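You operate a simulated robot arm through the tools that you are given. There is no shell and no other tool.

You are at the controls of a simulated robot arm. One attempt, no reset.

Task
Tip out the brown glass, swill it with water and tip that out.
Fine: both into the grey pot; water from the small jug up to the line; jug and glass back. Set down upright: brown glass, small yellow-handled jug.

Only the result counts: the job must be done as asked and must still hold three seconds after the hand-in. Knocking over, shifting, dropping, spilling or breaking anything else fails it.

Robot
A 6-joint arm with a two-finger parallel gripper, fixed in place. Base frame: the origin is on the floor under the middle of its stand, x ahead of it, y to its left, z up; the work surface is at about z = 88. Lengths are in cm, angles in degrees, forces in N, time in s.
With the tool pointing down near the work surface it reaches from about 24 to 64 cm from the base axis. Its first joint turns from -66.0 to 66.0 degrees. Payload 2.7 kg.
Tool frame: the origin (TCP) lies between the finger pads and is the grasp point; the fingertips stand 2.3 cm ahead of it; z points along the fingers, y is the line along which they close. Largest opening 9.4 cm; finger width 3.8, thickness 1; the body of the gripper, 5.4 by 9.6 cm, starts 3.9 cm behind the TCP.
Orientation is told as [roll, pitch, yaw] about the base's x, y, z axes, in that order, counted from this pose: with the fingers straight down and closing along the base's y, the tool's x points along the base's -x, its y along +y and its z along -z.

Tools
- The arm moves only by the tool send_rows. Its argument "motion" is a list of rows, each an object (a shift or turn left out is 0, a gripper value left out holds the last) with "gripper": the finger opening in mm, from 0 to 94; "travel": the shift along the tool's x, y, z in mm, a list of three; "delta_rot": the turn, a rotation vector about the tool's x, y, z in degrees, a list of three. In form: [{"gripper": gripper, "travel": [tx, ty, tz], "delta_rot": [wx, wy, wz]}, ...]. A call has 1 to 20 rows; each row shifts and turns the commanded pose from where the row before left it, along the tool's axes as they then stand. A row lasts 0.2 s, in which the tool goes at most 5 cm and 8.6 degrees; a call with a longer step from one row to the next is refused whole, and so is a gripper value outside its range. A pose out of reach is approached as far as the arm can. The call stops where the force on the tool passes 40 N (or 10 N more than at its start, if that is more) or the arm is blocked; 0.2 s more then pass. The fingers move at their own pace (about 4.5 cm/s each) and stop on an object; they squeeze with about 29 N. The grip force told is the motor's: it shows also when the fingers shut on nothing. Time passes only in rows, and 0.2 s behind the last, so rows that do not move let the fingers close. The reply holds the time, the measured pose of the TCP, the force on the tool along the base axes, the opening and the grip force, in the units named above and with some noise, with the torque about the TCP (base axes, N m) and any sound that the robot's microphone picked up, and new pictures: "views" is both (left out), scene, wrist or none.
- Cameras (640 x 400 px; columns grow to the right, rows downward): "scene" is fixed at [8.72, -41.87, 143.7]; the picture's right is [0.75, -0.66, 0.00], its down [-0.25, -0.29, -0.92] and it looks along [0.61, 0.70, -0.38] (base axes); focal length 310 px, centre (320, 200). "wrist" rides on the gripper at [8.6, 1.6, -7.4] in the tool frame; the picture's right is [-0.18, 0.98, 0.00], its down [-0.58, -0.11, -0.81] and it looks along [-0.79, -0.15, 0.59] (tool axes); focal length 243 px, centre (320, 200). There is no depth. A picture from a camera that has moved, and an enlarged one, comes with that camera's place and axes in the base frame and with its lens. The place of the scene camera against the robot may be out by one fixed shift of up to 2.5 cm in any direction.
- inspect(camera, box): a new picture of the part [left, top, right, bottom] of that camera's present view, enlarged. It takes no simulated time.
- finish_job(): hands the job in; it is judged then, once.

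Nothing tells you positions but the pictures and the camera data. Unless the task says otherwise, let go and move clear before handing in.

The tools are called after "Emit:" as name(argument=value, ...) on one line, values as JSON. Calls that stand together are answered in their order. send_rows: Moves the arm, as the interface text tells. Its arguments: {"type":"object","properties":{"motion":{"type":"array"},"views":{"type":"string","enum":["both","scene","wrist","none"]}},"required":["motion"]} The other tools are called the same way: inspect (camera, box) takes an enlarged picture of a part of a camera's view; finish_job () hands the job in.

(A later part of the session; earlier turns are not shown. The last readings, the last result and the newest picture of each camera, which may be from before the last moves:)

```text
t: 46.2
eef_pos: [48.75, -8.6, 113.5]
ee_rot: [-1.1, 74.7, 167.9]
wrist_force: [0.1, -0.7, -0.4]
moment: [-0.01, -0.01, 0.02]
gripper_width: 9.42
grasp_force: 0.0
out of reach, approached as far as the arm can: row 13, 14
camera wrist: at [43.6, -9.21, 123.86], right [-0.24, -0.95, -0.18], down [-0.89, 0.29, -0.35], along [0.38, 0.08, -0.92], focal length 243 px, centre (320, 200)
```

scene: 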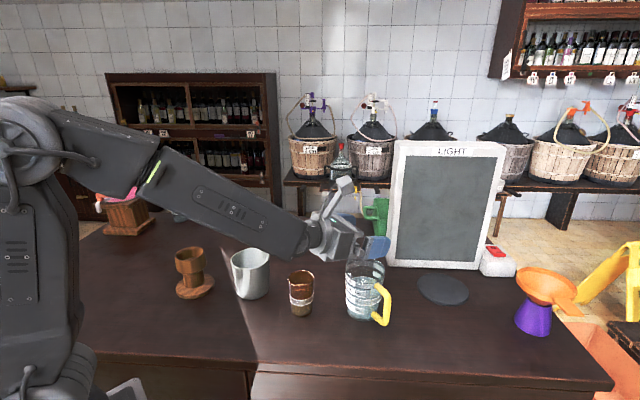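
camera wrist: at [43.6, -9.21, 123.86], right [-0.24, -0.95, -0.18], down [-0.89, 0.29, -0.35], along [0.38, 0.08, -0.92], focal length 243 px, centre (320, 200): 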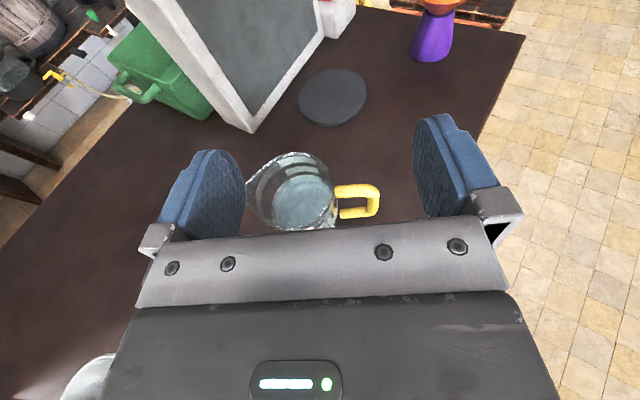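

The wrist reaches its limit around this heading; a heading of about -2° at the jug should be inside the range and still lets a finger pass through the handle loop. I'll enlarge this top view of the jug to fix its geometry.

Emit:
inspect(camera="wrist", box=[230, 140, 400, 246])

Emit:
inspect(camera="scene", box=[270, 250, 400, 331])

```text
3.76 times, centred on (315, 193) of wrist
camera zoom: at [43.6, -9.21, 123.86], right [-0.24, -0.95, -0.18], down [-0.89, 0.29, -0.35], along [0.38, 0.08, -0.92], focal length 913 px, centre (339, 226)
```

zoom: 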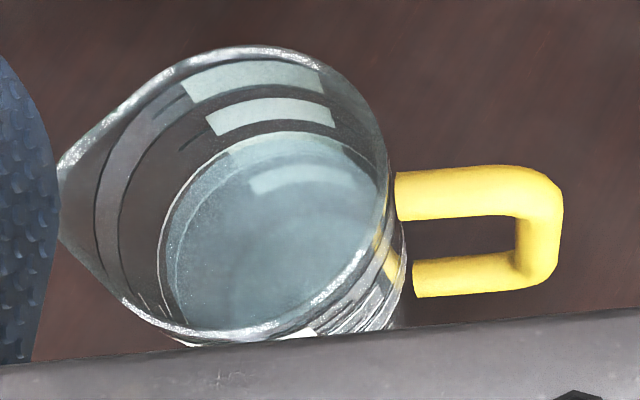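

```text
4.92 times, centred on (335, 290) of scene
camera zoom: at [8.71, -41.87, 143.7], right [0.75, -0.66, 0.0], down [-0.25, -0.29, -0.92], along [0.61, 0.7, -0.38], focal length 1524 px, centre (246, -246)
```

zoom: 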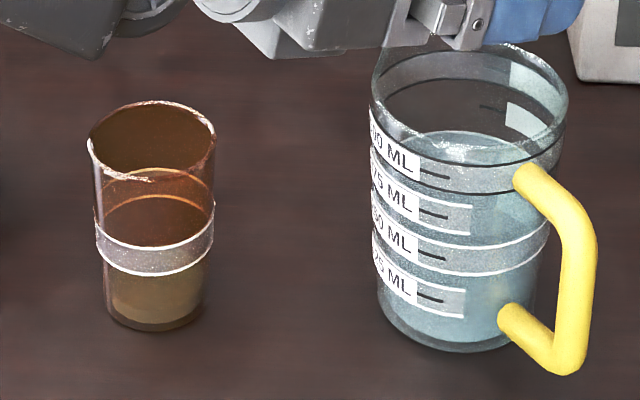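

The jug's centre is near (55.3, -4.5) with the handle at about -102°; its mid-body is about 8.6 cm wide, and the loop has room for a finger. I'll set heading 0°, 8° nose-down, just behind and above the jug, staying away from the glass.

Emit:
send_rows(motion=[{"delta_rot": [5.8, 0, -1.55]}, {"delta_rot": [5.8, 0, -1.55]}, {"delta_rot": [0, 7, 0]}, {"travel": [-7.8, -14.5, -1.7]}, {"travel": [-7.8, -14.5, -1.7]}, {}, {}], views="both")

```text
t: 47.8
eef_pos: [48.13, -5.66, 112.15]
ee_rot: [-0.3, 81.9, 179.7]
wrist_force: [-0.2, -0.3, 0.2]
moment: [0.01, -0.03, -0.02]
gripper_width: 9.4
grasp_force: 0.0
camera wrist: at [41.94, -7.3, 121.68], right [-0.03, -0.98, -0.18], down [-0.88, 0.11, -0.46], along [0.48, 0.15, -0.87], focal length 243 px, centre (320, 200)
```

scene: 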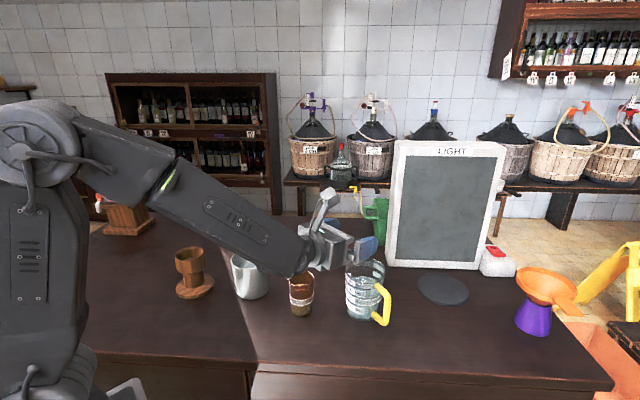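
wrist: 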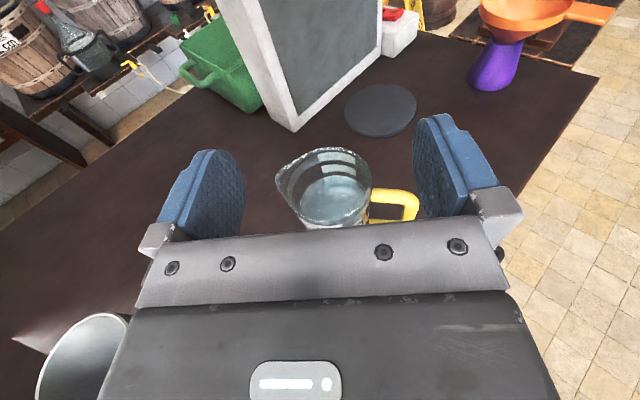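

The heading and tilt are right, and the jug is where I predicted. I'll lower to z≈95 behind the jug, with the right finger lined up with the handle loop.

Emit:
send_rows(motion=[{"travel": [-28, 0, 4.0]}, {"travel": [-28, 0, 4.0]}, {"travel": [-28, 0, 4.0]}, {"travel": [-28, 0, 4.0]}, {"travel": [-28, 0, 4.0]}, {"travel": [-20, 0, 2.8]}, {"travel": [-9.8, 0, 1.4]}, {}], views="both")

```text
t: 49.6
eef_pos: [48.23, -5.64, 95.01]
ee_rot: [-0.1, 81.9, 179.7]
wrist_force: [-1.0, 0.3, -0.3]
moment: [0.04, 0.0, -0.02]
gripper_width: 9.4
grasp_force: 0.0
camera wrist: at [42.08, -7.22, 104.61], right [-0.03, -0.98, -0.18], down [-0.88, 0.11, -0.46], along [0.48, 0.15, -0.87], focal length 243 px, centre (320, 200)
```

scene: 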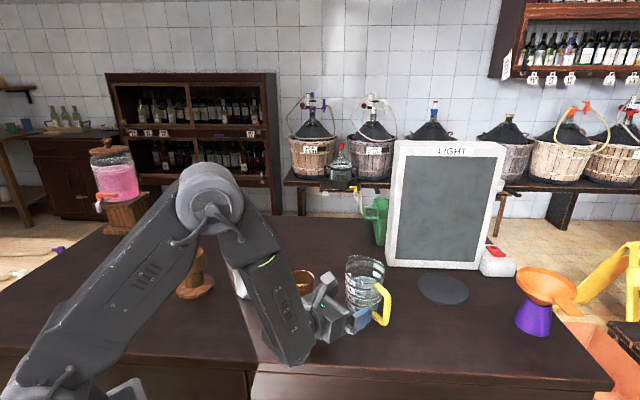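
wrist: 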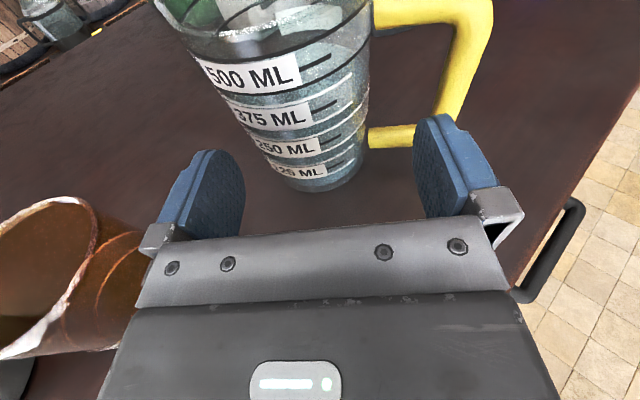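

The finger is aligned with the loop: the bar is near y≈-13.1 and the finger's outer face at about -11.3. I'll advance in small steps, easing left to centre on the jug.

Emit:
send_rows(motion=[{"travel": [0.6, -1.6, 4.4]}, {"travel": [0.6, -1.6, 4.4]}, {"travel": [0.6, -1.6, 4.4]}, {"travel": [0.6, -1.6, 4.4]}, {"travel": [0.7, -1.5, 5.0]}, {"travel": [0.7, -1.5, 5.0]}, {}], views="both")

```text
t: 51.2
eef_pos: [51.12, -4.52, 94.72]
ee_rot: [-0.5, 82.0, 179.6]
wrist_force: [0.9, -0.3, -1.3]
moment: [0.0, -0.02, 0.0]
gripper_width: 9.39
grasp_force: 0.0
camera wrist: at [44.8, -6.18, 104.47], right [-0.03, -0.98, -0.18], down [-0.88, 0.11, -0.46], along [0.48, 0.15, -0.87], focal length 243 px, centre (320, 200)
```

scene: 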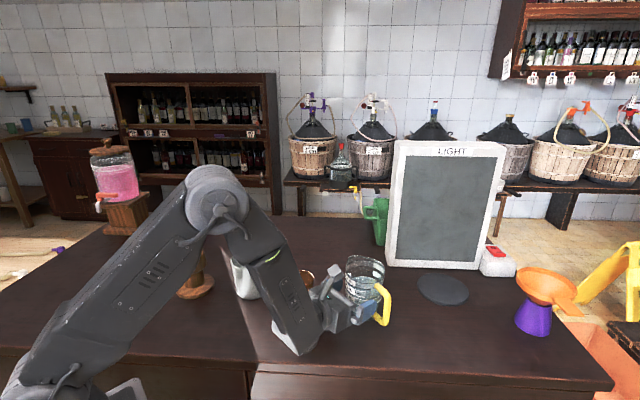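
wrist: 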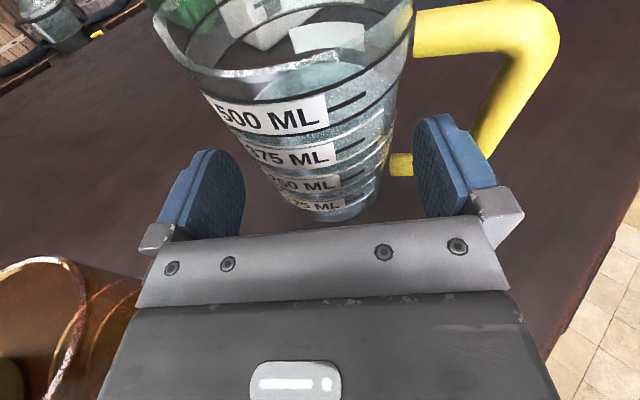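

Emit:
inspect(camera="wrist", box=[150, 60, 530, 260])

Emit:
inspect(camera="scene", box=[290, 240, 410, 340])

```text
1.68 times, centred on (340, 160) of wrist
camera zoom: at [44.8, -6.18, 104.47], right [-0.03, -0.98, -0.18], down [-0.88, 0.11, -0.46], along [0.48, 0.15, -0.87], focal length 409 px, centre (286, 267)
```

zoom: 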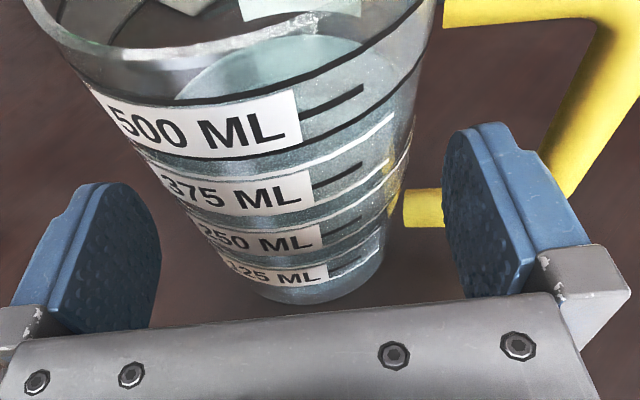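

```text
4.00 times, centred on (350, 290) of scene
camera zoom: at [8.72, -41.87, 143.7], right [0.75, -0.66, 0.0], down [-0.25, -0.29, -0.92], along [0.61, 0.7, -0.38], focal length 1238 px, centre (200, -160)
```

zoom: 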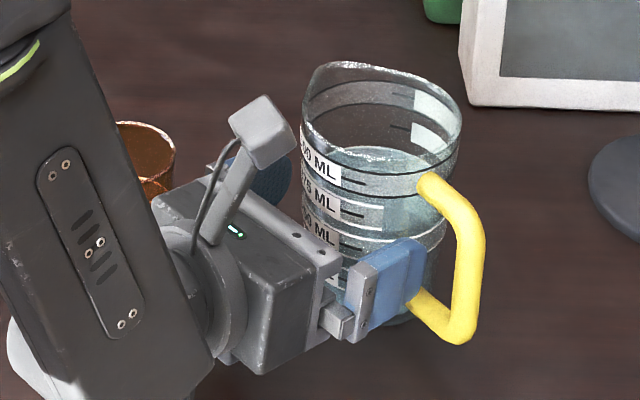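

The jug is centred between the fingers (within about 1 mm) and the right finger is inside the handle loop's gap. I'll advance 2.8 cm straight in two small moves, watching forces.

Emit:
send_rows(motion=[{"travel": [0.5, 0, 3.5]}, {"travel": [0.5, 0, 3.5]}, {"travel": [0.5, 0, 3.5]}, {"travel": [0.5, 0, 3.5]}, {}], views="wrist")

Emit:
inspect(camera="wrist", box=[150, 60, 530, 260])

```text
t: 52.4
eef_pos: [52.39, -4.7, 94.84]
ee_rot: [-0.4, 82.0, 179.6]
wrist_force: [-0.5, 0.5, -0.3]
moment: [0.02, -0.03, -0.02]
gripper_width: 9.38
grasp_force: 0.0
camera wrist: at [46.22, -6.25, 104.47], right [-0.03, -0.98, -0.18], down [-0.88, 0.11, -0.46], along [0.48, 0.15, -0.87], focal length 243 px, centre (320, 200)
```

wrist: 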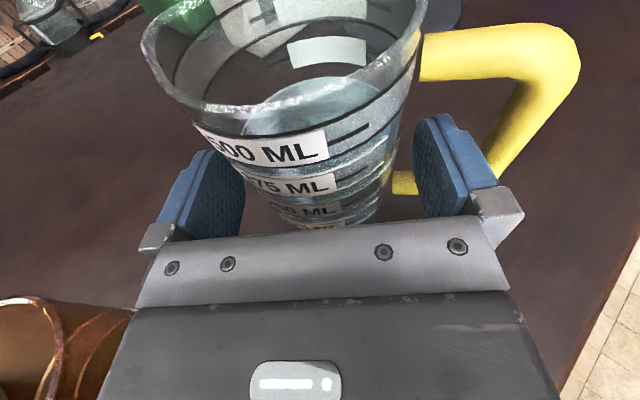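

```text
1.68 times, centred on (340, 160) of wrist
camera zoom: at [46.22, -6.25, 104.47], right [-0.03, -0.98, -0.18], down [-0.88, 0.11, -0.46], along [0.48, 0.15, -0.87], focal length 409 px, centre (286, 267)
```

zoom: 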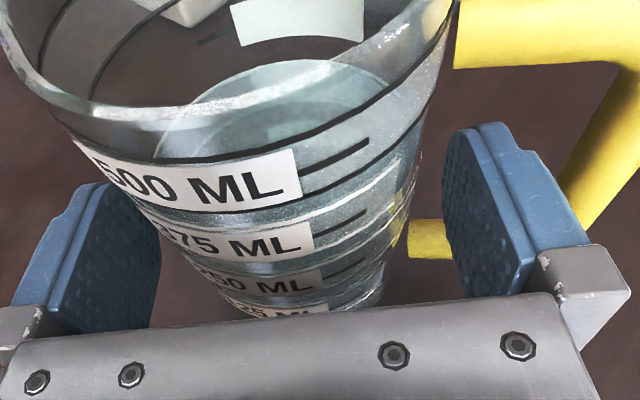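

Emit:
send_rows(motion=[{"travel": [0.4, -0.5, 3.0]}, {"travel": [0.4, -0.4, 3.0]}, {"travel": [0.4, -0.4, 3.0]}, {"travel": [0.4, 0, 3.0]}, {}], views="both")

Emit:
inspect(camera="wrist", box=[150, 60, 530, 260])

Emit:
inspect(camera="scene", box=[290, 240, 410, 340])

```text
t: 53.6
eef_pos: [53.47, -4.45, 94.91]
ee_rot: [-0.5, 82.0, 179.6]
wrist_force: [0.5, 0.3, 0.5]
moment: [0.03, -0.02, -0.01]
gripper_width: 9.41
grasp_force: 0.0
camera wrist: at [47.47, -6.11, 104.47], right [-0.03, -0.98, -0.18], down [-0.88, 0.11, -0.46], along [0.48, 0.15, -0.87], focal length 243 px, centre (320, 200)
```

scene: 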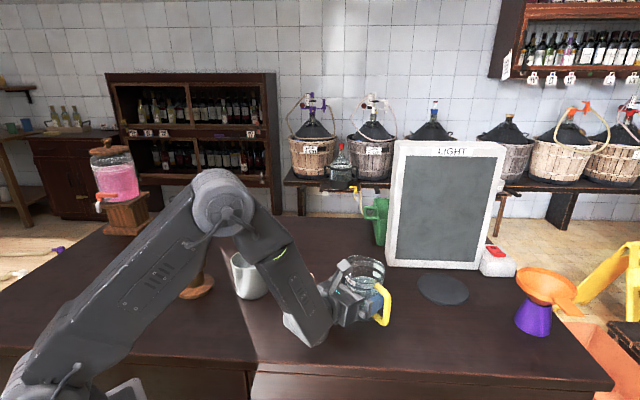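
wrist: 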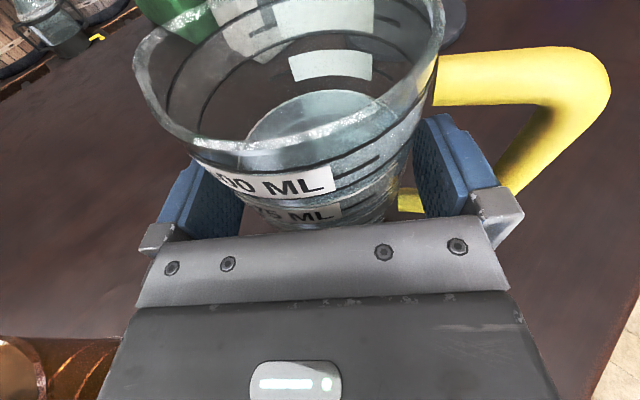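

```text
1.68 times, centred on (340, 160) of wrist
camera zoom: at [47.47, -6.11, 104.47], right [-0.03, -0.98, -0.18], down [-0.88, 0.11, -0.46], along [0.48, 0.15, -0.87], focal length 409 px, centre (286, 267)
```

zoom: 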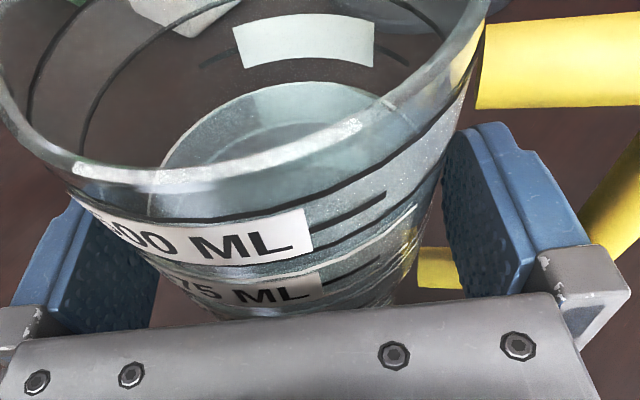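

```text
4.00 times, centred on (350, 290) of scene
camera zoom: at [8.72, -41.87, 143.7], right [0.75, -0.66, 0.0], down [-0.25, -0.29, -0.92], along [0.61, 0.7, -0.38], focal length 1238 px, centre (200, -160)
```

zoom: 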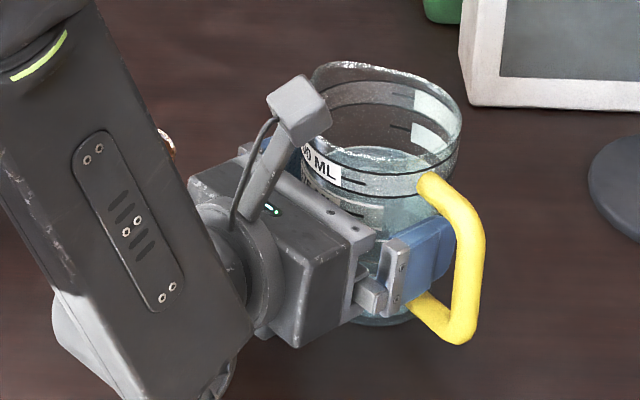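

The finger is inside the loop, and both sides clear with no force. I'll advance 3.5 mm more and close on the jug body.

Emit:
send_rows(motion=[{"travel": [0.5, 0, 3.5]}, {}, {"gripper": 90}, {"gripper": 86}, {"gripper": 82}, {"gripper": 78}, {"gripper": 70}, {"gripper": 70}, {"gripper": 70}], views="both")

Emit:
inspect(camera="scene", box=[290, 240, 410, 340])

```text
t: 55.6
eef_pos: [54.03, -4.63, 95.01]
ee_rot: [-0.2, 82.0, 179.6]
wrist_force: [1.0, 1.9, -0.2]
moment: [0.0, -0.11, 0.06]
gripper_width: 8.43
grasp_force: 29.2
camera wrist: at [47.81, -6.15, 104.49], right [-0.03, -0.98, -0.18], down [-0.88, 0.11, -0.46], along [0.48, 0.15, -0.87], focal length 243 px, centre (320, 200)
```

scene: 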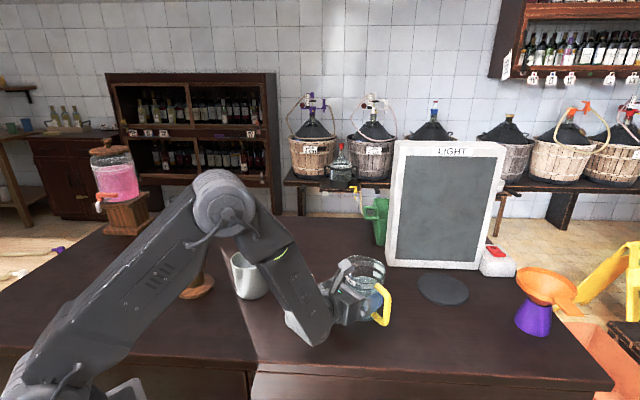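
wrist: 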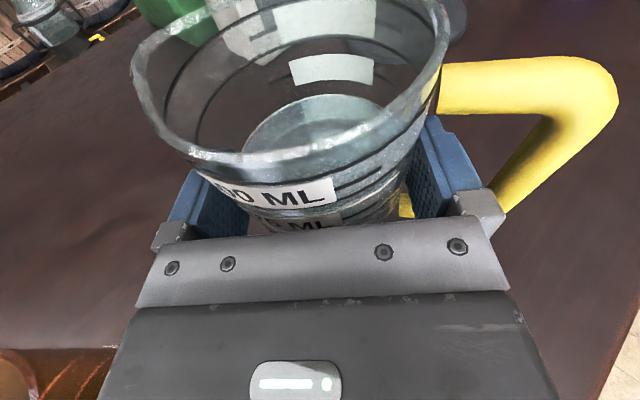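

```text
4.00 times, centred on (350, 290) of scene
camera zoom: at [8.72, -41.86, 143.71], right [0.75, -0.66, 0.0], down [-0.25, -0.29, -0.92], along [0.61, 0.7, -0.38], focal length 1238 px, centre (200, -160)
```

zoom: 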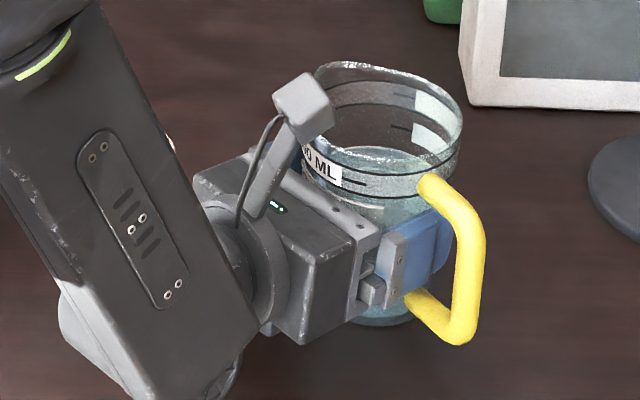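

The jug is gripped around its body at 8.4 cm with full grip force, and it hasn't moved. I'll lift slowly and check for slip.

Emit:
send_rows(motion=[{"travel": [2.5, 0, -0.35]}, {"travel": [2.5, 0, -0.35]}, {"travel": [5, 0, -0.7]}, {"travel": [5, 0, -0.7]}, {"travel": [5, 0, -0.7]}, {}], views="both")

```text
t: 57.0
eef_pos: [53.93, -4.49, 96.89]
ee_rot: [-0.4, 81.9, 179.7]
wrist_force: [0.4, 0.5, -6.2]
moment: [0.09, 0.09, 0.01]
gripper_width: 8.44
grasp_force: 28.8
camera wrist: at [47.77, -6.13, 106.54], right [-0.03, -0.98, -0.18], down [-0.88, 0.11, -0.46], along [0.47, 0.15, -0.87], focal length 243 px, centre (320, 200)
```

scene: 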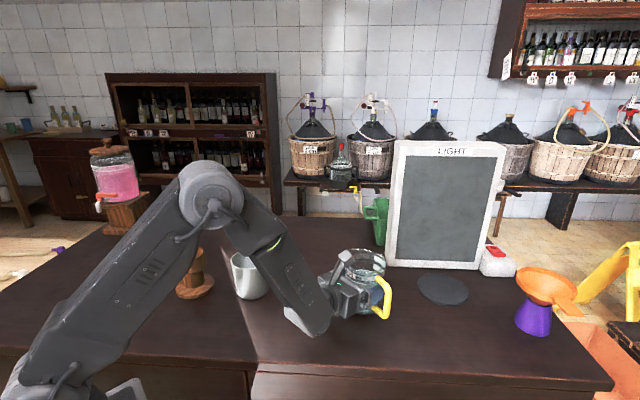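
wrist: 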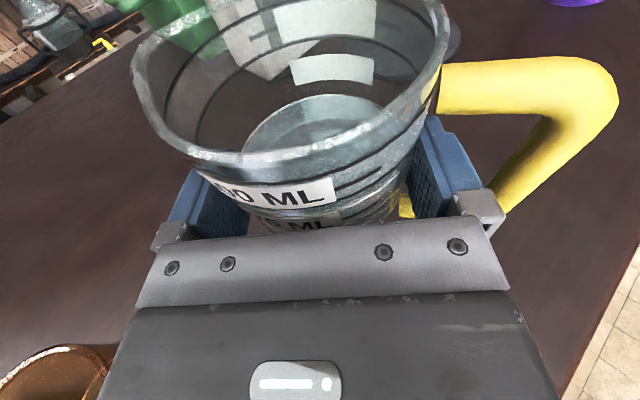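

The jug is held without slip at about 0.63 kg. I'll continue up to z≈109.

Emit:
send_rows(motion=[{"travel": [8, 0, -1.1]}, {"travel": [12, 0, -1.7]}, {"travel": [15, 0, -2.1]}, {"travel": [15, 0, -2.1]}, {"travel": [15, 0, -2.1]}, {"travel": [15, 0, -2.1]}, {"travel": [15, 0, -2.1]}, {"travel": [12, 0, -1.7]}, {"travel": [8, 0, -1.1]}, {"travel": [4, 0, -0.6]}, {}], views="scene")

Emit:
inspect(camera="scene", box=[260, 190, 420, 330])

```text
t: 59.4
eef_pos: [53.97, -4.52, 108.92]
ee_rot: [-0.3, 82.0, 179.7]
wrist_force: [0.1, -0.8, -5.0]
moment: [0.1, 0.11, -0.01]
gripper_width: 8.43
grasp_force: 29.4
```

scene: 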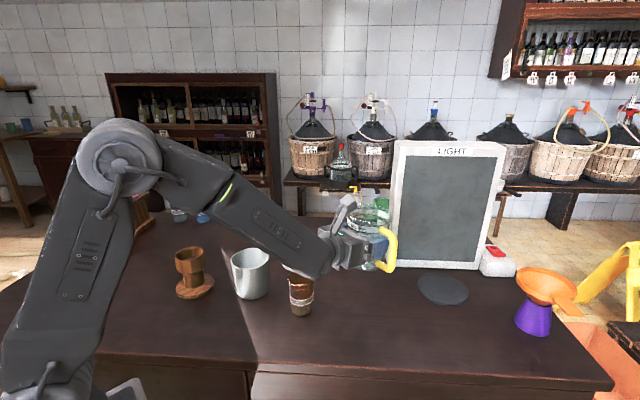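

```text
2.86 times, centred on (340, 260) of scene
camera zoom: at [8.73, -41.87, 143.7], right [0.75, -0.66, 0.0], down [-0.25, -0.29, -0.92], along [0.61, 0.7, -0.38], focal length 885 px, centre (263, 29)
```

zoom: 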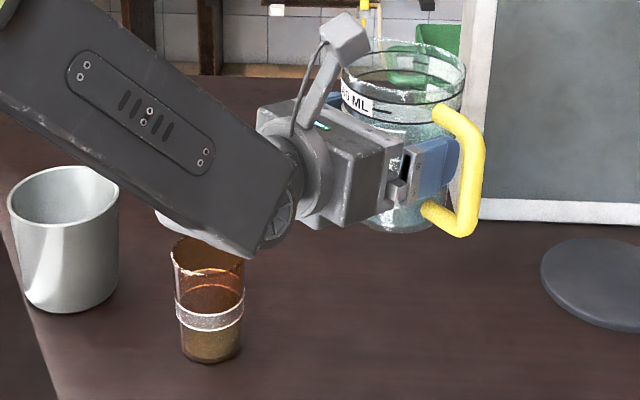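

Jug lifted, level and clear. I'll carry it smoothly to the right of the glass while turning to a heading of about 30°, staying high.

Emit:
send_rows(motion=[{"travel": [-0.9, -1.6, -6.7], "delta_rot": [2.475, 0, -0.35]}, {"travel": [-0.9, -2.0, -6.6], "delta_rot": [2.475, 0, -0.35]}, {"travel": [-0.9, -2.2, -6.5], "delta_rot": [2.475, 0, -0.35]}, {"travel": [-0.9, -2.5, -6.4], "delta_rot": [2.475, 0, -0.35]}, {"travel": [-0.9, -2.8, -6.3], "delta_rot": [2.475, 0, -0.35]}, {"travel": [-0.9, -3.1, -6.1], "delta_rot": [2.475, 0, -0.35]}, {"travel": [-0.8, -3.3, -6.0], "delta_rot": [2.475, 0, -0.35]}, {"travel": [-0.8, -3.6, -5.8], "delta_rot": [2.475, 0, -0.35]}, {"travel": [-0.8, -3.8, -5.7], "delta_rot": [2.475, 0, -0.35]}, {"travel": [-0.8, -4.1, -5.5], "delta_rot": [2.475, 0, -0.35]}, {"travel": [-0.7, -4.3, -5.4], "delta_rot": [2.475, 0, -0.35]}, {"travel": [-0.7, -4.6, -5.1], "delta_rot": [2.475, 0, -0.35]}, {}, {}], views="both")

```text
t: 62.4
eef_pos: [45.95, -2.42, 108.95]
ee_rot: [-0.3, 82.1, -150.2]
wrist_force: [-0.4, -0.8, -5.8]
moment: [0.05, 0.15, 0.02]
gripper_width: 8.42
grasp_force: 29.3
camera wrist: at [41.38, -7.04, 118.51], right [0.47, -0.86, -0.18], down [-0.82, -0.35, -0.46], along [0.34, 0.37, -0.87], focal length 243 px, centre (320, 200)
```

scene: 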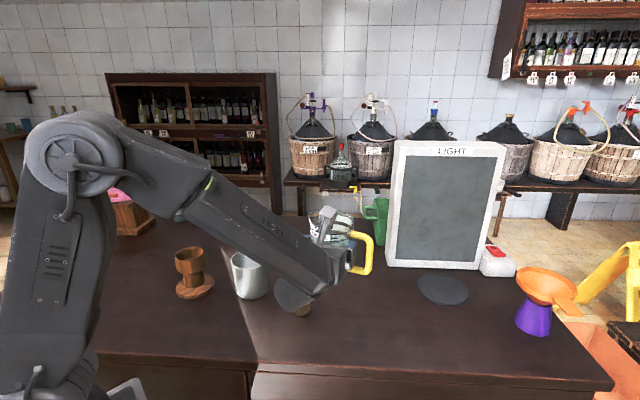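
wrist: 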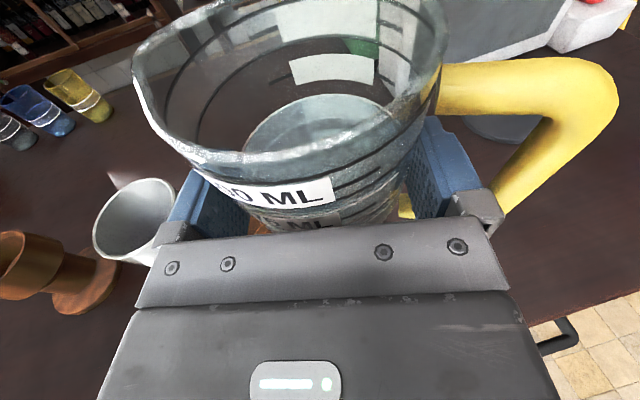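

The jug is beside and above the glass, and the water sits about 4 cm below the rim, so pouring should begin near 36° of tilt. I'll shift slightly back, tilt 28° toward the spout, and then look.

Emit:
send_rows(motion=[{"travel": [-0.2, 5.9, -1.2]}, {"delta_rot": [-0.27, -0.42, -1.94]}, {"delta_rot": [-0.41, -0.62, -2.9]}, {"delta_rot": [-0.54, -0.83, -3.87]}, {"delta_rot": [-0.54, -0.83, -3.87]}, {"delta_rot": [-0.54, -0.83, -3.87]}, {"delta_rot": [-0.54, -0.83, -3.87]}, {"delta_rot": [-0.54, -0.83, -3.87]}, {"delta_rot": [-0.41, -0.62, -2.9]}, {}, {}], views="both")

```text
t: 64.8
eef_pos: [46.04, -3.09, 108.77]
ee_rot: [64.4, 59.3, -87.5]
wrist_force: [0.0, 0.0, -6.6]
moment: [0.03, 0.1, -0.02]
gripper_width: 8.4
grasp_force: 29.3
camera wrist: at [40.07, -3.02, 118.71], right [0.46, -0.84, 0.29], down [-0.75, -0.54, -0.37], along [0.47, -0.05, -0.88], focal length 243 px, centre (320, 200)
```

scene: 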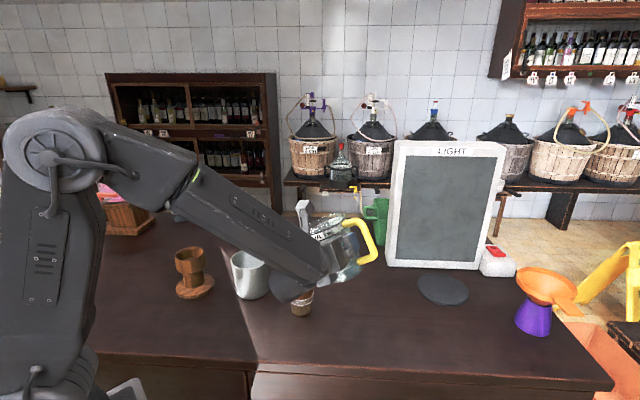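
wrist: 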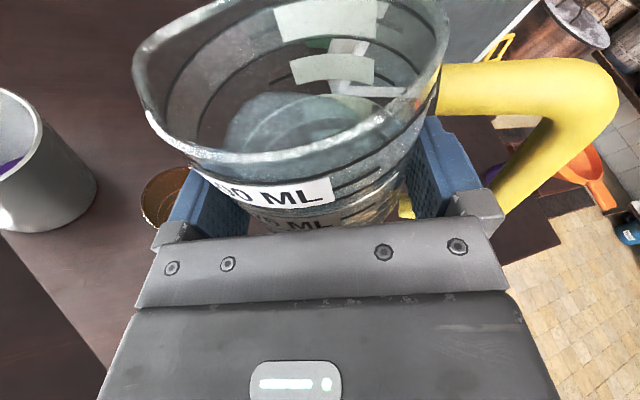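

Emit:
inspect(camera="wrist", box=[90, 20, 290, 250])

Emit:
inspect(camera="scene", box=[260, 190, 400, 330])

```text
1.74 times, centred on (190, 135) of wrist
camera zoom: at [40.07, -3.02, 118.71], right [0.46, -0.84, 0.29], down [-0.75, -0.54, -0.37], along [0.47, -0.05, -0.88], focal length 422 px, centre (546, 313)
```

zoom: 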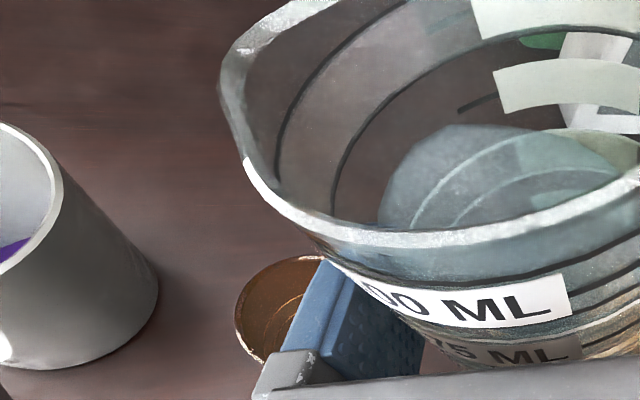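

```text
2.86 times, centred on (330, 260) of scene
camera zoom: at [8.73, -41.87, 143.7], right [0.75, -0.66, 0.0], down [-0.25, -0.29, -0.92], along [0.61, 0.7, -0.38], focal length 885 px, centre (291, 29)
```

zoom: 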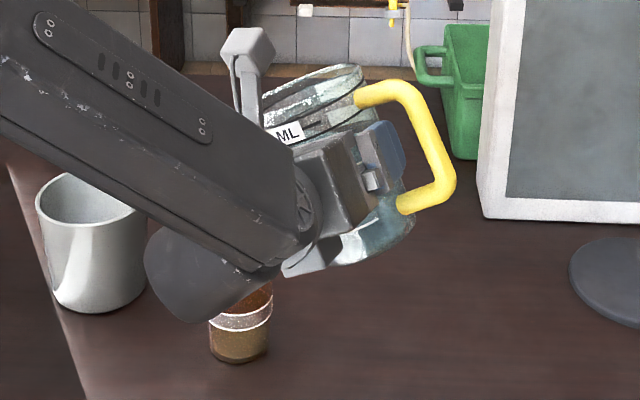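

The tilted jug's spout is about 1–1.5 cm short of the glass's centre line, so I'll shift forward slightly while lowering to z≈102.5. Then I'll tilt further in small steps.

Emit:
send_rows(motion=[{"travel": [-4.2, -2.9, 1.2]}, {"travel": [-8.5, -5.8, 2.4]}, {"travel": [-8.5, -5.8, 2.4]}, {"travel": [-8.5, -5.8, 2.4]}, {"travel": [-8.5, -5.8, 2.4]}, {"travel": [-8.5, -5.8, 2.4]}, {"travel": [-4.2, -2.9, 1.2]}, {}, {}], views="both")

Emit:
inspect(camera="wrist", box=[60, 20, 260, 250])

Emit:
inspect(camera="scene", box=[260, 220, 380, 330])

```text
t: 66.8
eef_pos: [45.68, -2.51, 102.55]
ee_rot: [64.4, 59.5, -87.5]
wrist_force: [-0.6, 0.2, -6.0]
moment: [0.04, 0.12, 0.01]
gripper_width: 8.4
grasp_force: 29.2
camera wrist: at [39.8, -2.35, 112.43], right [0.46, -0.84, 0.29], down [-0.75, -0.54, -0.37], along [0.47, -0.05, -0.88], focal length 243 px, centre (320, 200)
```

scene: 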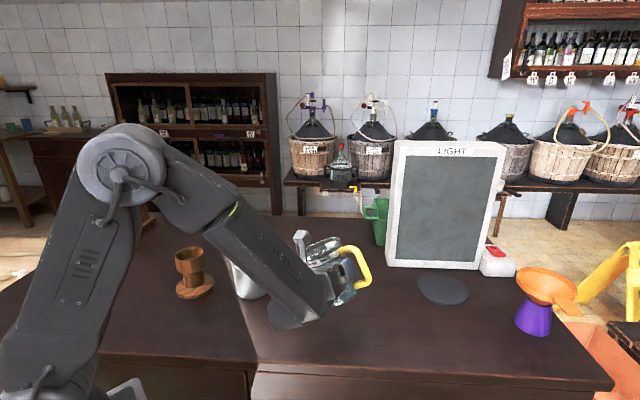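
wrist: 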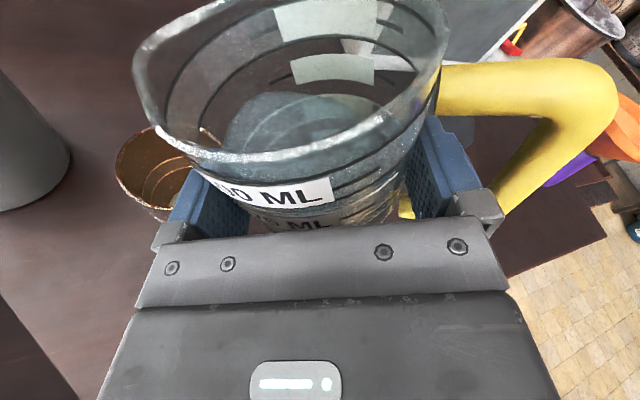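

```text
1.74 times, centred on (160, 135) of wrist
camera zoom: at [39.8, -2.35, 112.43], right [0.46, -0.84, 0.29], down [-0.75, -0.54, -0.37], along [0.47, -0.05, -0.88], focal length 422 px, centre (598, 313)
```

zoom: 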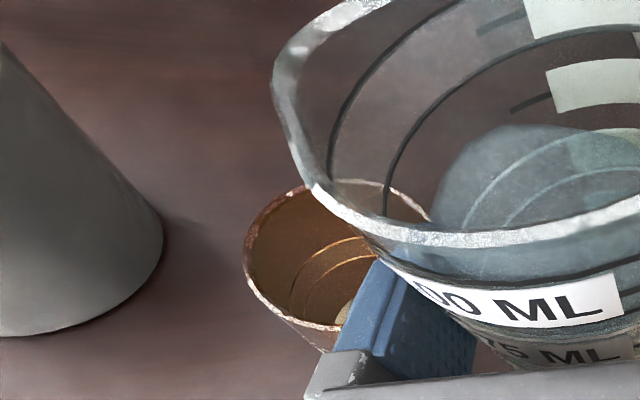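

```text
3.64 times, centred on (320, 275) of scene
camera zoom: at [8.73, -41.87, 143.7], right [0.75, -0.66, 0.0], down [-0.25, -0.29, -0.92], along [0.61, 0.7, -0.38], focal length 1126 px, centre (320, -73)
```

zoom: 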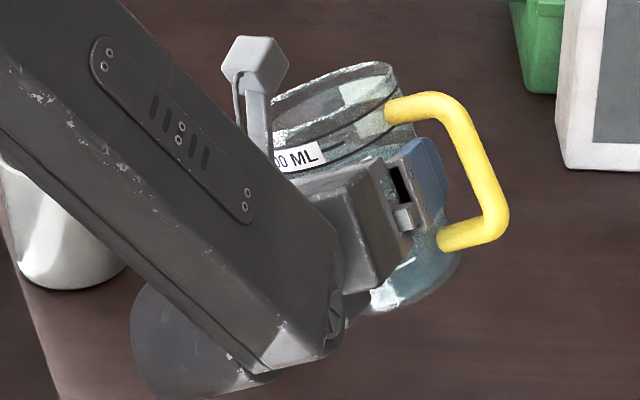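

The spout tip is now only about 0.9 cm short of the glass centre, which the extra tilt will close. I'll tilt slowly toward the pouring angle, with views.

Emit:
send_rows(motion=[{"delta_rot": [-0.27, -0.42, -1.94]}, {"delta_rot": [-0.27, -0.42, -1.94]}, {"delta_rot": [-0.27, -0.42, -1.94]}, {}, {}], views="wrist")

Emit:
inspect(camera="wrist", box=[60, 20, 260, 250])

```text
t: 68.0
eef_pos: [45.85, -2.5, 102.55]
ee_rot: [67.1, 53.6, -85.3]
wrist_force: [-1.2, 0.2, -5.0]
moment: [0.06, 0.1, -0.03]
gripper_width: 8.44
grasp_force: 29.3
camera wrist: at [39.5, -1.36, 112.23], right [0.45, -0.8, 0.39], down [-0.74, -0.58, -0.34], along [0.5, -0.13, -0.86], focal length 243 px, centre (320, 200)
```

wrist: 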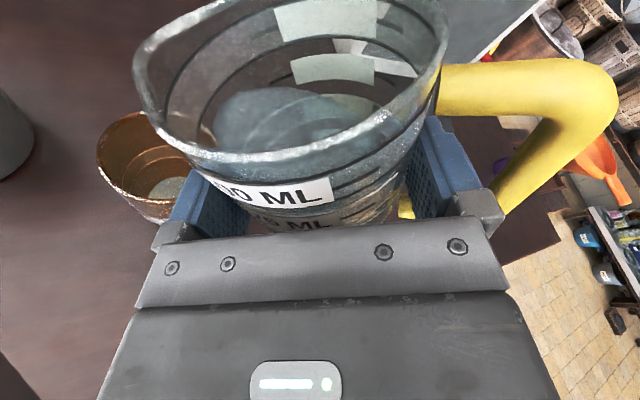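

```text
1.74 times, centred on (160, 135) of wrist
camera zoom: at [39.5, -1.36, 112.23], right [0.45, -0.8, 0.39], down [-0.74, -0.58, -0.34], along [0.5, -0.13, -0.86], focal length 422 px, centre (598, 313)
```

zoom: 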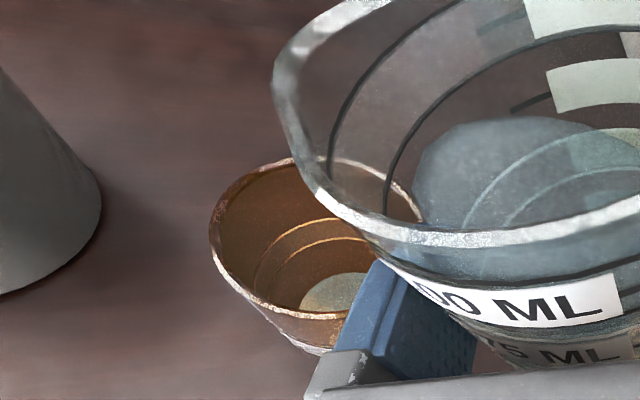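

Emit:
send_rows(motion=[{"delta_rot": [-0.27, -0.42, -1.94]}, {"delta_rot": [-0.27, -0.42, -1.94]}, {"delta_rot": [-0.14, -0.21, -0.97]}, {}], views="wrist")

Emit:
inspect(camera="wrist", box=[60, 20, 260, 250])

```text
t: 69.0
eef_pos: [45.87, -2.55, 102.74]
ee_rot: [68.8, 48.7, -83.9]
wrist_force: [-0.3, -0.1, -6.1]
moment: [0.06, 0.09, 0.01]
gripper_width: 8.4
grasp_force: 28.5
camera wrist: at [39.31, -0.61, 111.91], right [0.44, -0.77, 0.47], down [-0.73, -0.61, -0.31], along [0.52, -0.2, -0.83], focal length 243 px, centre (320, 200)
```

wrist: 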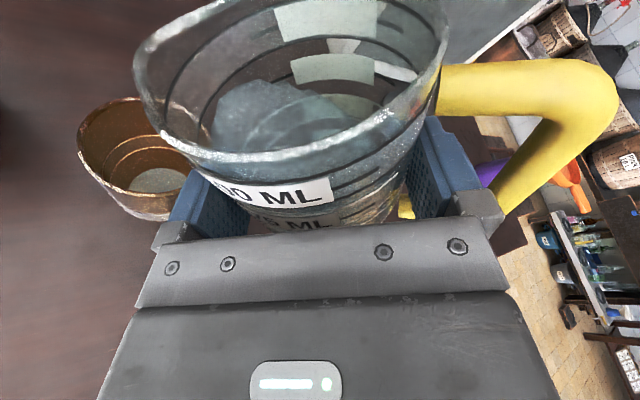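

```text
1.74 times, centred on (160, 135) of wrist
camera zoom: at [39.31, -0.61, 111.91], right [0.44, -0.77, 0.47], down [-0.73, -0.61, -0.31], along [0.52, -0.2, -0.83], focal length 422 px, centre (598, 313)
```

zoom: 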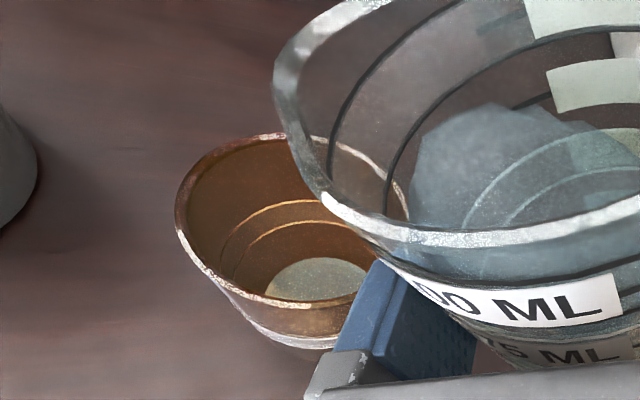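

Emit:
send_rows(motion=[{"delta_rot": [-0.27, -0.42, -1.94]}, {"delta_rot": [-0.14, -0.21, -0.97]}, {}], views="wrist")

Emit:
inspect(camera="wrist", box=[60, 20, 260, 250])

```text
t: 69.8
eef_pos: [45.76, -2.54, 102.53]
ee_rot: [69.7, 45.7, -83.2]
wrist_force: [0.4, 1.3, -4.7]
moment: [0.04, 0.1, -0.01]
gripper_width: 8.39
grasp_force: 28.6
camera wrist: at [39.15, -0.14, 111.69], right [0.43, -0.74, 0.51], down [-0.73, -0.62, -0.29], along [0.54, -0.24, -0.81], focal length 243 px, centre (320, 200)
```

wrist: 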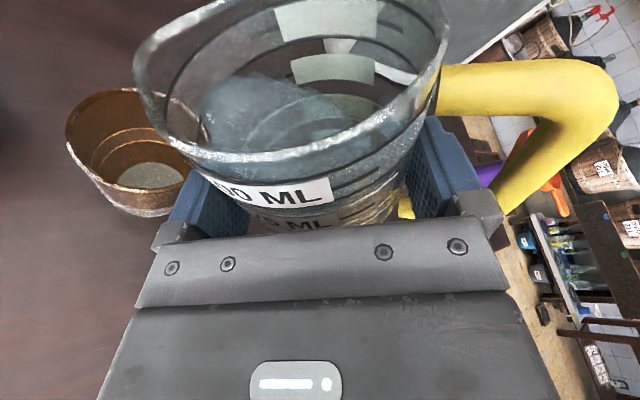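

```text
1.74 times, centred on (160, 135) of wrist
camera zoom: at [39.15, -0.14, 111.69], right [0.43, -0.74, 0.51], down [-0.73, -0.62, -0.29], along [0.54, -0.24, -0.81], focal length 422 px, centre (598, 313)
```

zoom: 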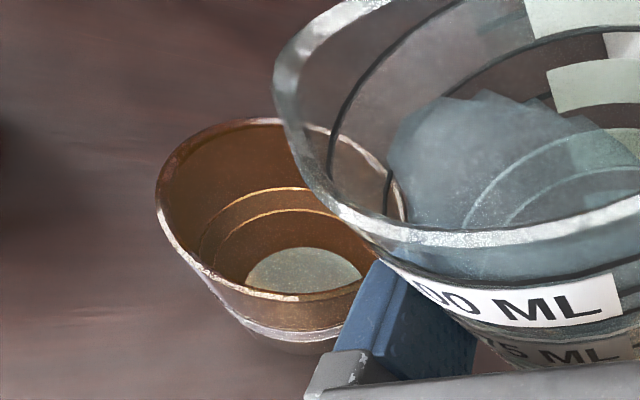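

Emit:
send_rows(motion=[{"delta_rot": [-0.27, -0.42, -1.94]}, {"delta_rot": [-0.27, -0.42, -1.94]}, {}], views="wrist")

Emit:
inspect(camera="wrist", box=[60, 20, 260, 250])

```text
t: 70.6
eef_pos: [45.89, -2.58, 102.63]
ee_rot: [70.8, 41.8, -82.5]
wrist_force: [0.4, -0.4, -5.8]
moment: [0.06, 0.15, 0.01]
gripper_width: 8.4
grasp_force: 28.6
camera wrist: at [38.95, 0.43, 111.39], right [0.42, -0.71, 0.57], down [-0.72, -0.64, -0.27], along [0.55, -0.3, -0.78], focal length 243 px, centre (320, 200)
```

wrist: 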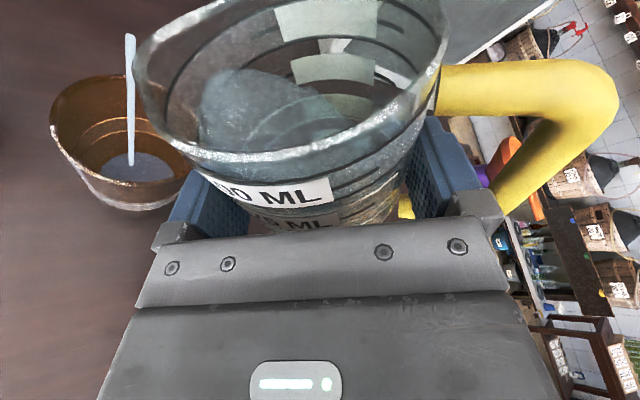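

```text
1.74 times, centred on (160, 135) of wrist
camera zoom: at [38.95, 0.43, 111.39], right [0.42, -0.71, 0.57], down [-0.72, -0.64, -0.27], along [0.55, -0.3, -0.78], focal length 422 px, centre (598, 313)
```

zoom: 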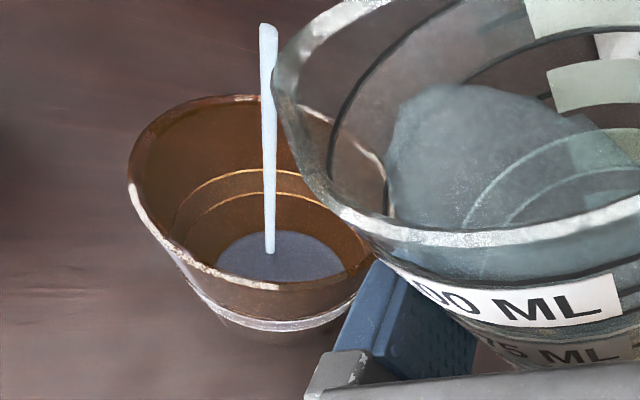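

Water is flowing in a thin stream landing in the middle of the glass. I'll hold the tilt and watch the level.

Emit:
send_rows(motion=[{}], views="wrist")

Emit:
inspect(camera="wrist", box=[20, 20, 220, 250])

```text
t: 71.0
eef_pos: [45.97, -2.5, 102.7]
ee_rot: [70.8, 41.9, -82.5]
wrist_force: [0.1, -0.2, -6.0]
moment: [0.01, 0.11, -0.01]
gripper_width: 8.35
grasp_force: 29.4
camera wrist: at [38.95, 0.42, 111.39], right [0.42, -0.71, 0.57], down [-0.72, -0.64, -0.27], along [0.55, -0.3, -0.78], focal length 243 px, centre (320, 200)
```

wrist: 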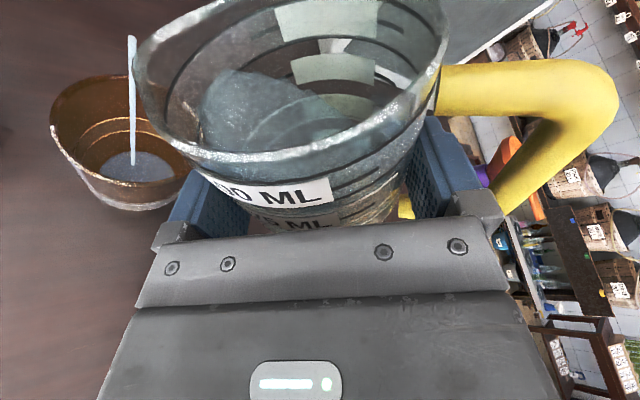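

```text
1.74 times, centred on (120, 135) of wrist
camera zoom: at [38.95, 0.42, 111.39], right [0.42, -0.71, 0.57], down [-0.72, -0.64, -0.27], along [0.55, -0.3, -0.78], focal length 422 px, centre (668, 313)
```

zoom: 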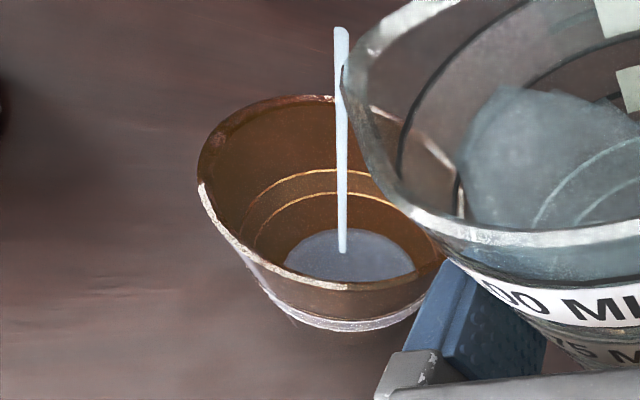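

Emit:
send_rows(motion=[{}, {}, {}], views="wrist")

Emit:
inspect(camera="wrist", box=[20, 20, 220, 250])

```text
t: 71.8
eef_pos: [45.9, -2.46, 102.74]
ee_rot: [70.7, 41.9, -82.6]
wrist_force: [-0.4, -0.8, -5.6]
moment: [0.07, 0.09, -0.03]
gripper_width: 8.41
grasp_force: 29.0
camera wrist: at [38.96, 0.42, 111.39], right [0.42, -0.71, 0.57], down [-0.72, -0.64, -0.27], along [0.55, -0.3, -0.78], focal length 243 px, centre (320, 200)
```

wrist: 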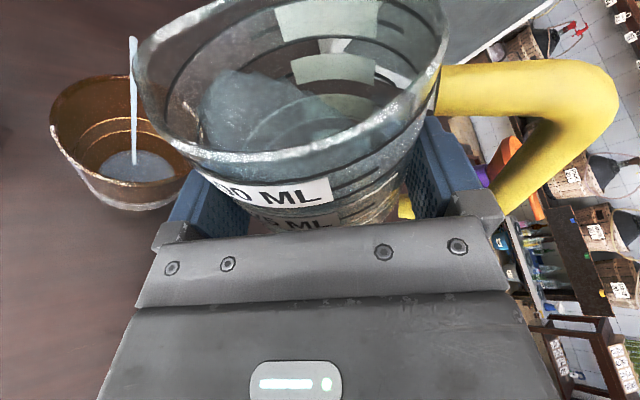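

```text
1.74 times, centred on (120, 135) of wrist
camera zoom: at [38.96, 0.42, 111.39], right [0.42, -0.71, 0.57], down [-0.72, -0.64, -0.27], along [0.55, -0.3, -0.78], focal length 422 px, centre (668, 313)
```

zoom: 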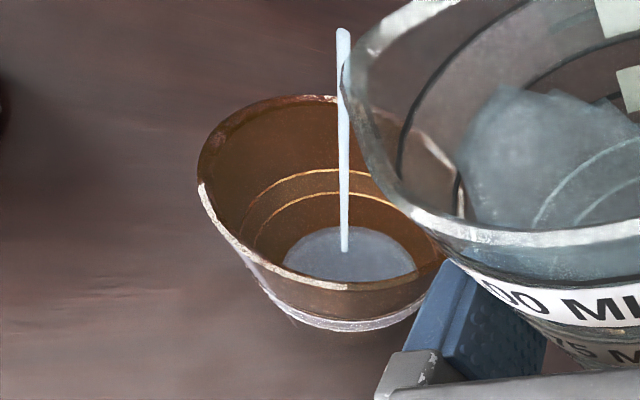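

The flow is thinning and the level is still below the band. I'll tilt 2° more and hold.

Emit:
send_rows(motion=[{"delta_rot": [-0.14, -0.21, -0.97]}, {"delta_rot": [-0.14, -0.21, -0.97]}, {}, {}], views="wrist")

Emit:
inspect(camera="wrist", box=[20, 20, 220, 250])

```text
t: 72.8
eef_pos: [45.86, -2.53, 102.66]
ee_rot: [71.2, 39.8, -82.3]
wrist_force: [0.7, 0.0, -5.7]
moment: [0.07, 0.13, 0.03]
gripper_width: 8.41
grasp_force: 29.1
camera wrist: at [38.84, 0.73, 111.21], right [0.41, -0.69, 0.6], down [-0.72, -0.65, -0.25], along [0.56, -0.32, -0.76], focal length 243 px, centre (320, 200)
```

wrist: 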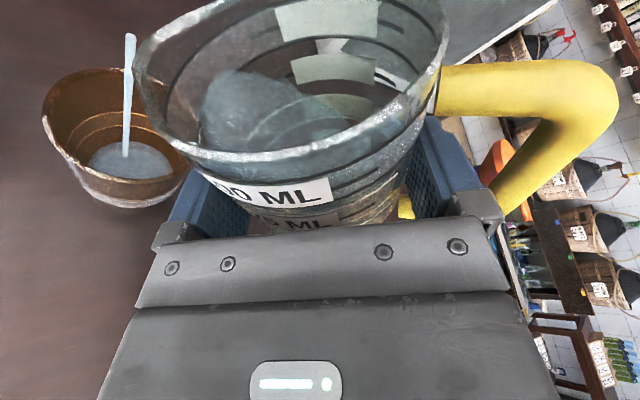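

```text
1.74 times, centred on (120, 135) of wrist
camera zoom: at [38.84, 0.73, 111.21], right [0.41, -0.69, 0.6], down [-0.72, -0.65, -0.25], along [0.56, -0.32, -0.76], focal length 422 px, centre (668, 313)
```

zoom: 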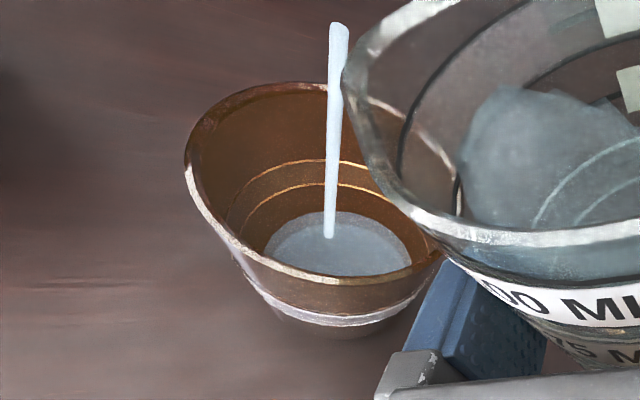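

Emit:
send_rows(motion=[{"delta_rot": [-0.07, -0.1, -0.48]}, {}, {}], views="wrist")

Emit:
inspect(camera="wrist", box=[20, 20, 220, 250])

```text
t: 73.6
eef_pos: [45.86, -2.41, 102.57]
ee_rot: [71.4, 39.4, -82.1]
wrist_force: [-0.1, 0.2, -6.8]
moment: [0.03, 0.14, -0.01]
gripper_width: 8.38
grasp_force: 29.3
camera wrist: at [38.81, 0.8, 111.17], right [0.41, -0.68, 0.6], down [-0.72, -0.65, -0.25], along [0.56, -0.33, -0.76], focal length 243 px, centre (320, 200)
```

wrist: 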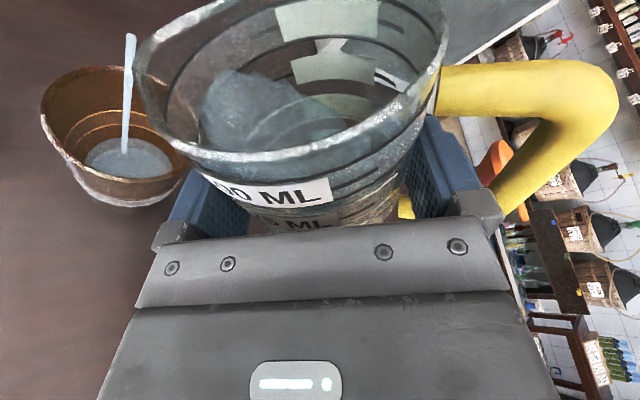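

```text
1.74 times, centred on (120, 135) of wrist
camera zoom: at [38.81, 0.8, 111.17], right [0.41, -0.68, 0.6], down [-0.72, -0.65, -0.25], along [0.56, -0.33, -0.76], focal length 422 px, centre (668, 313)
```

zoom: 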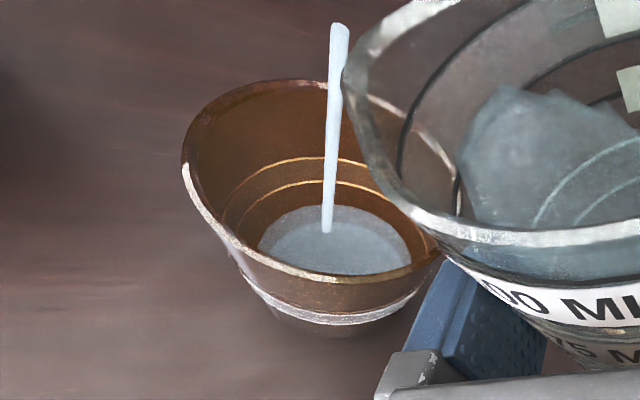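

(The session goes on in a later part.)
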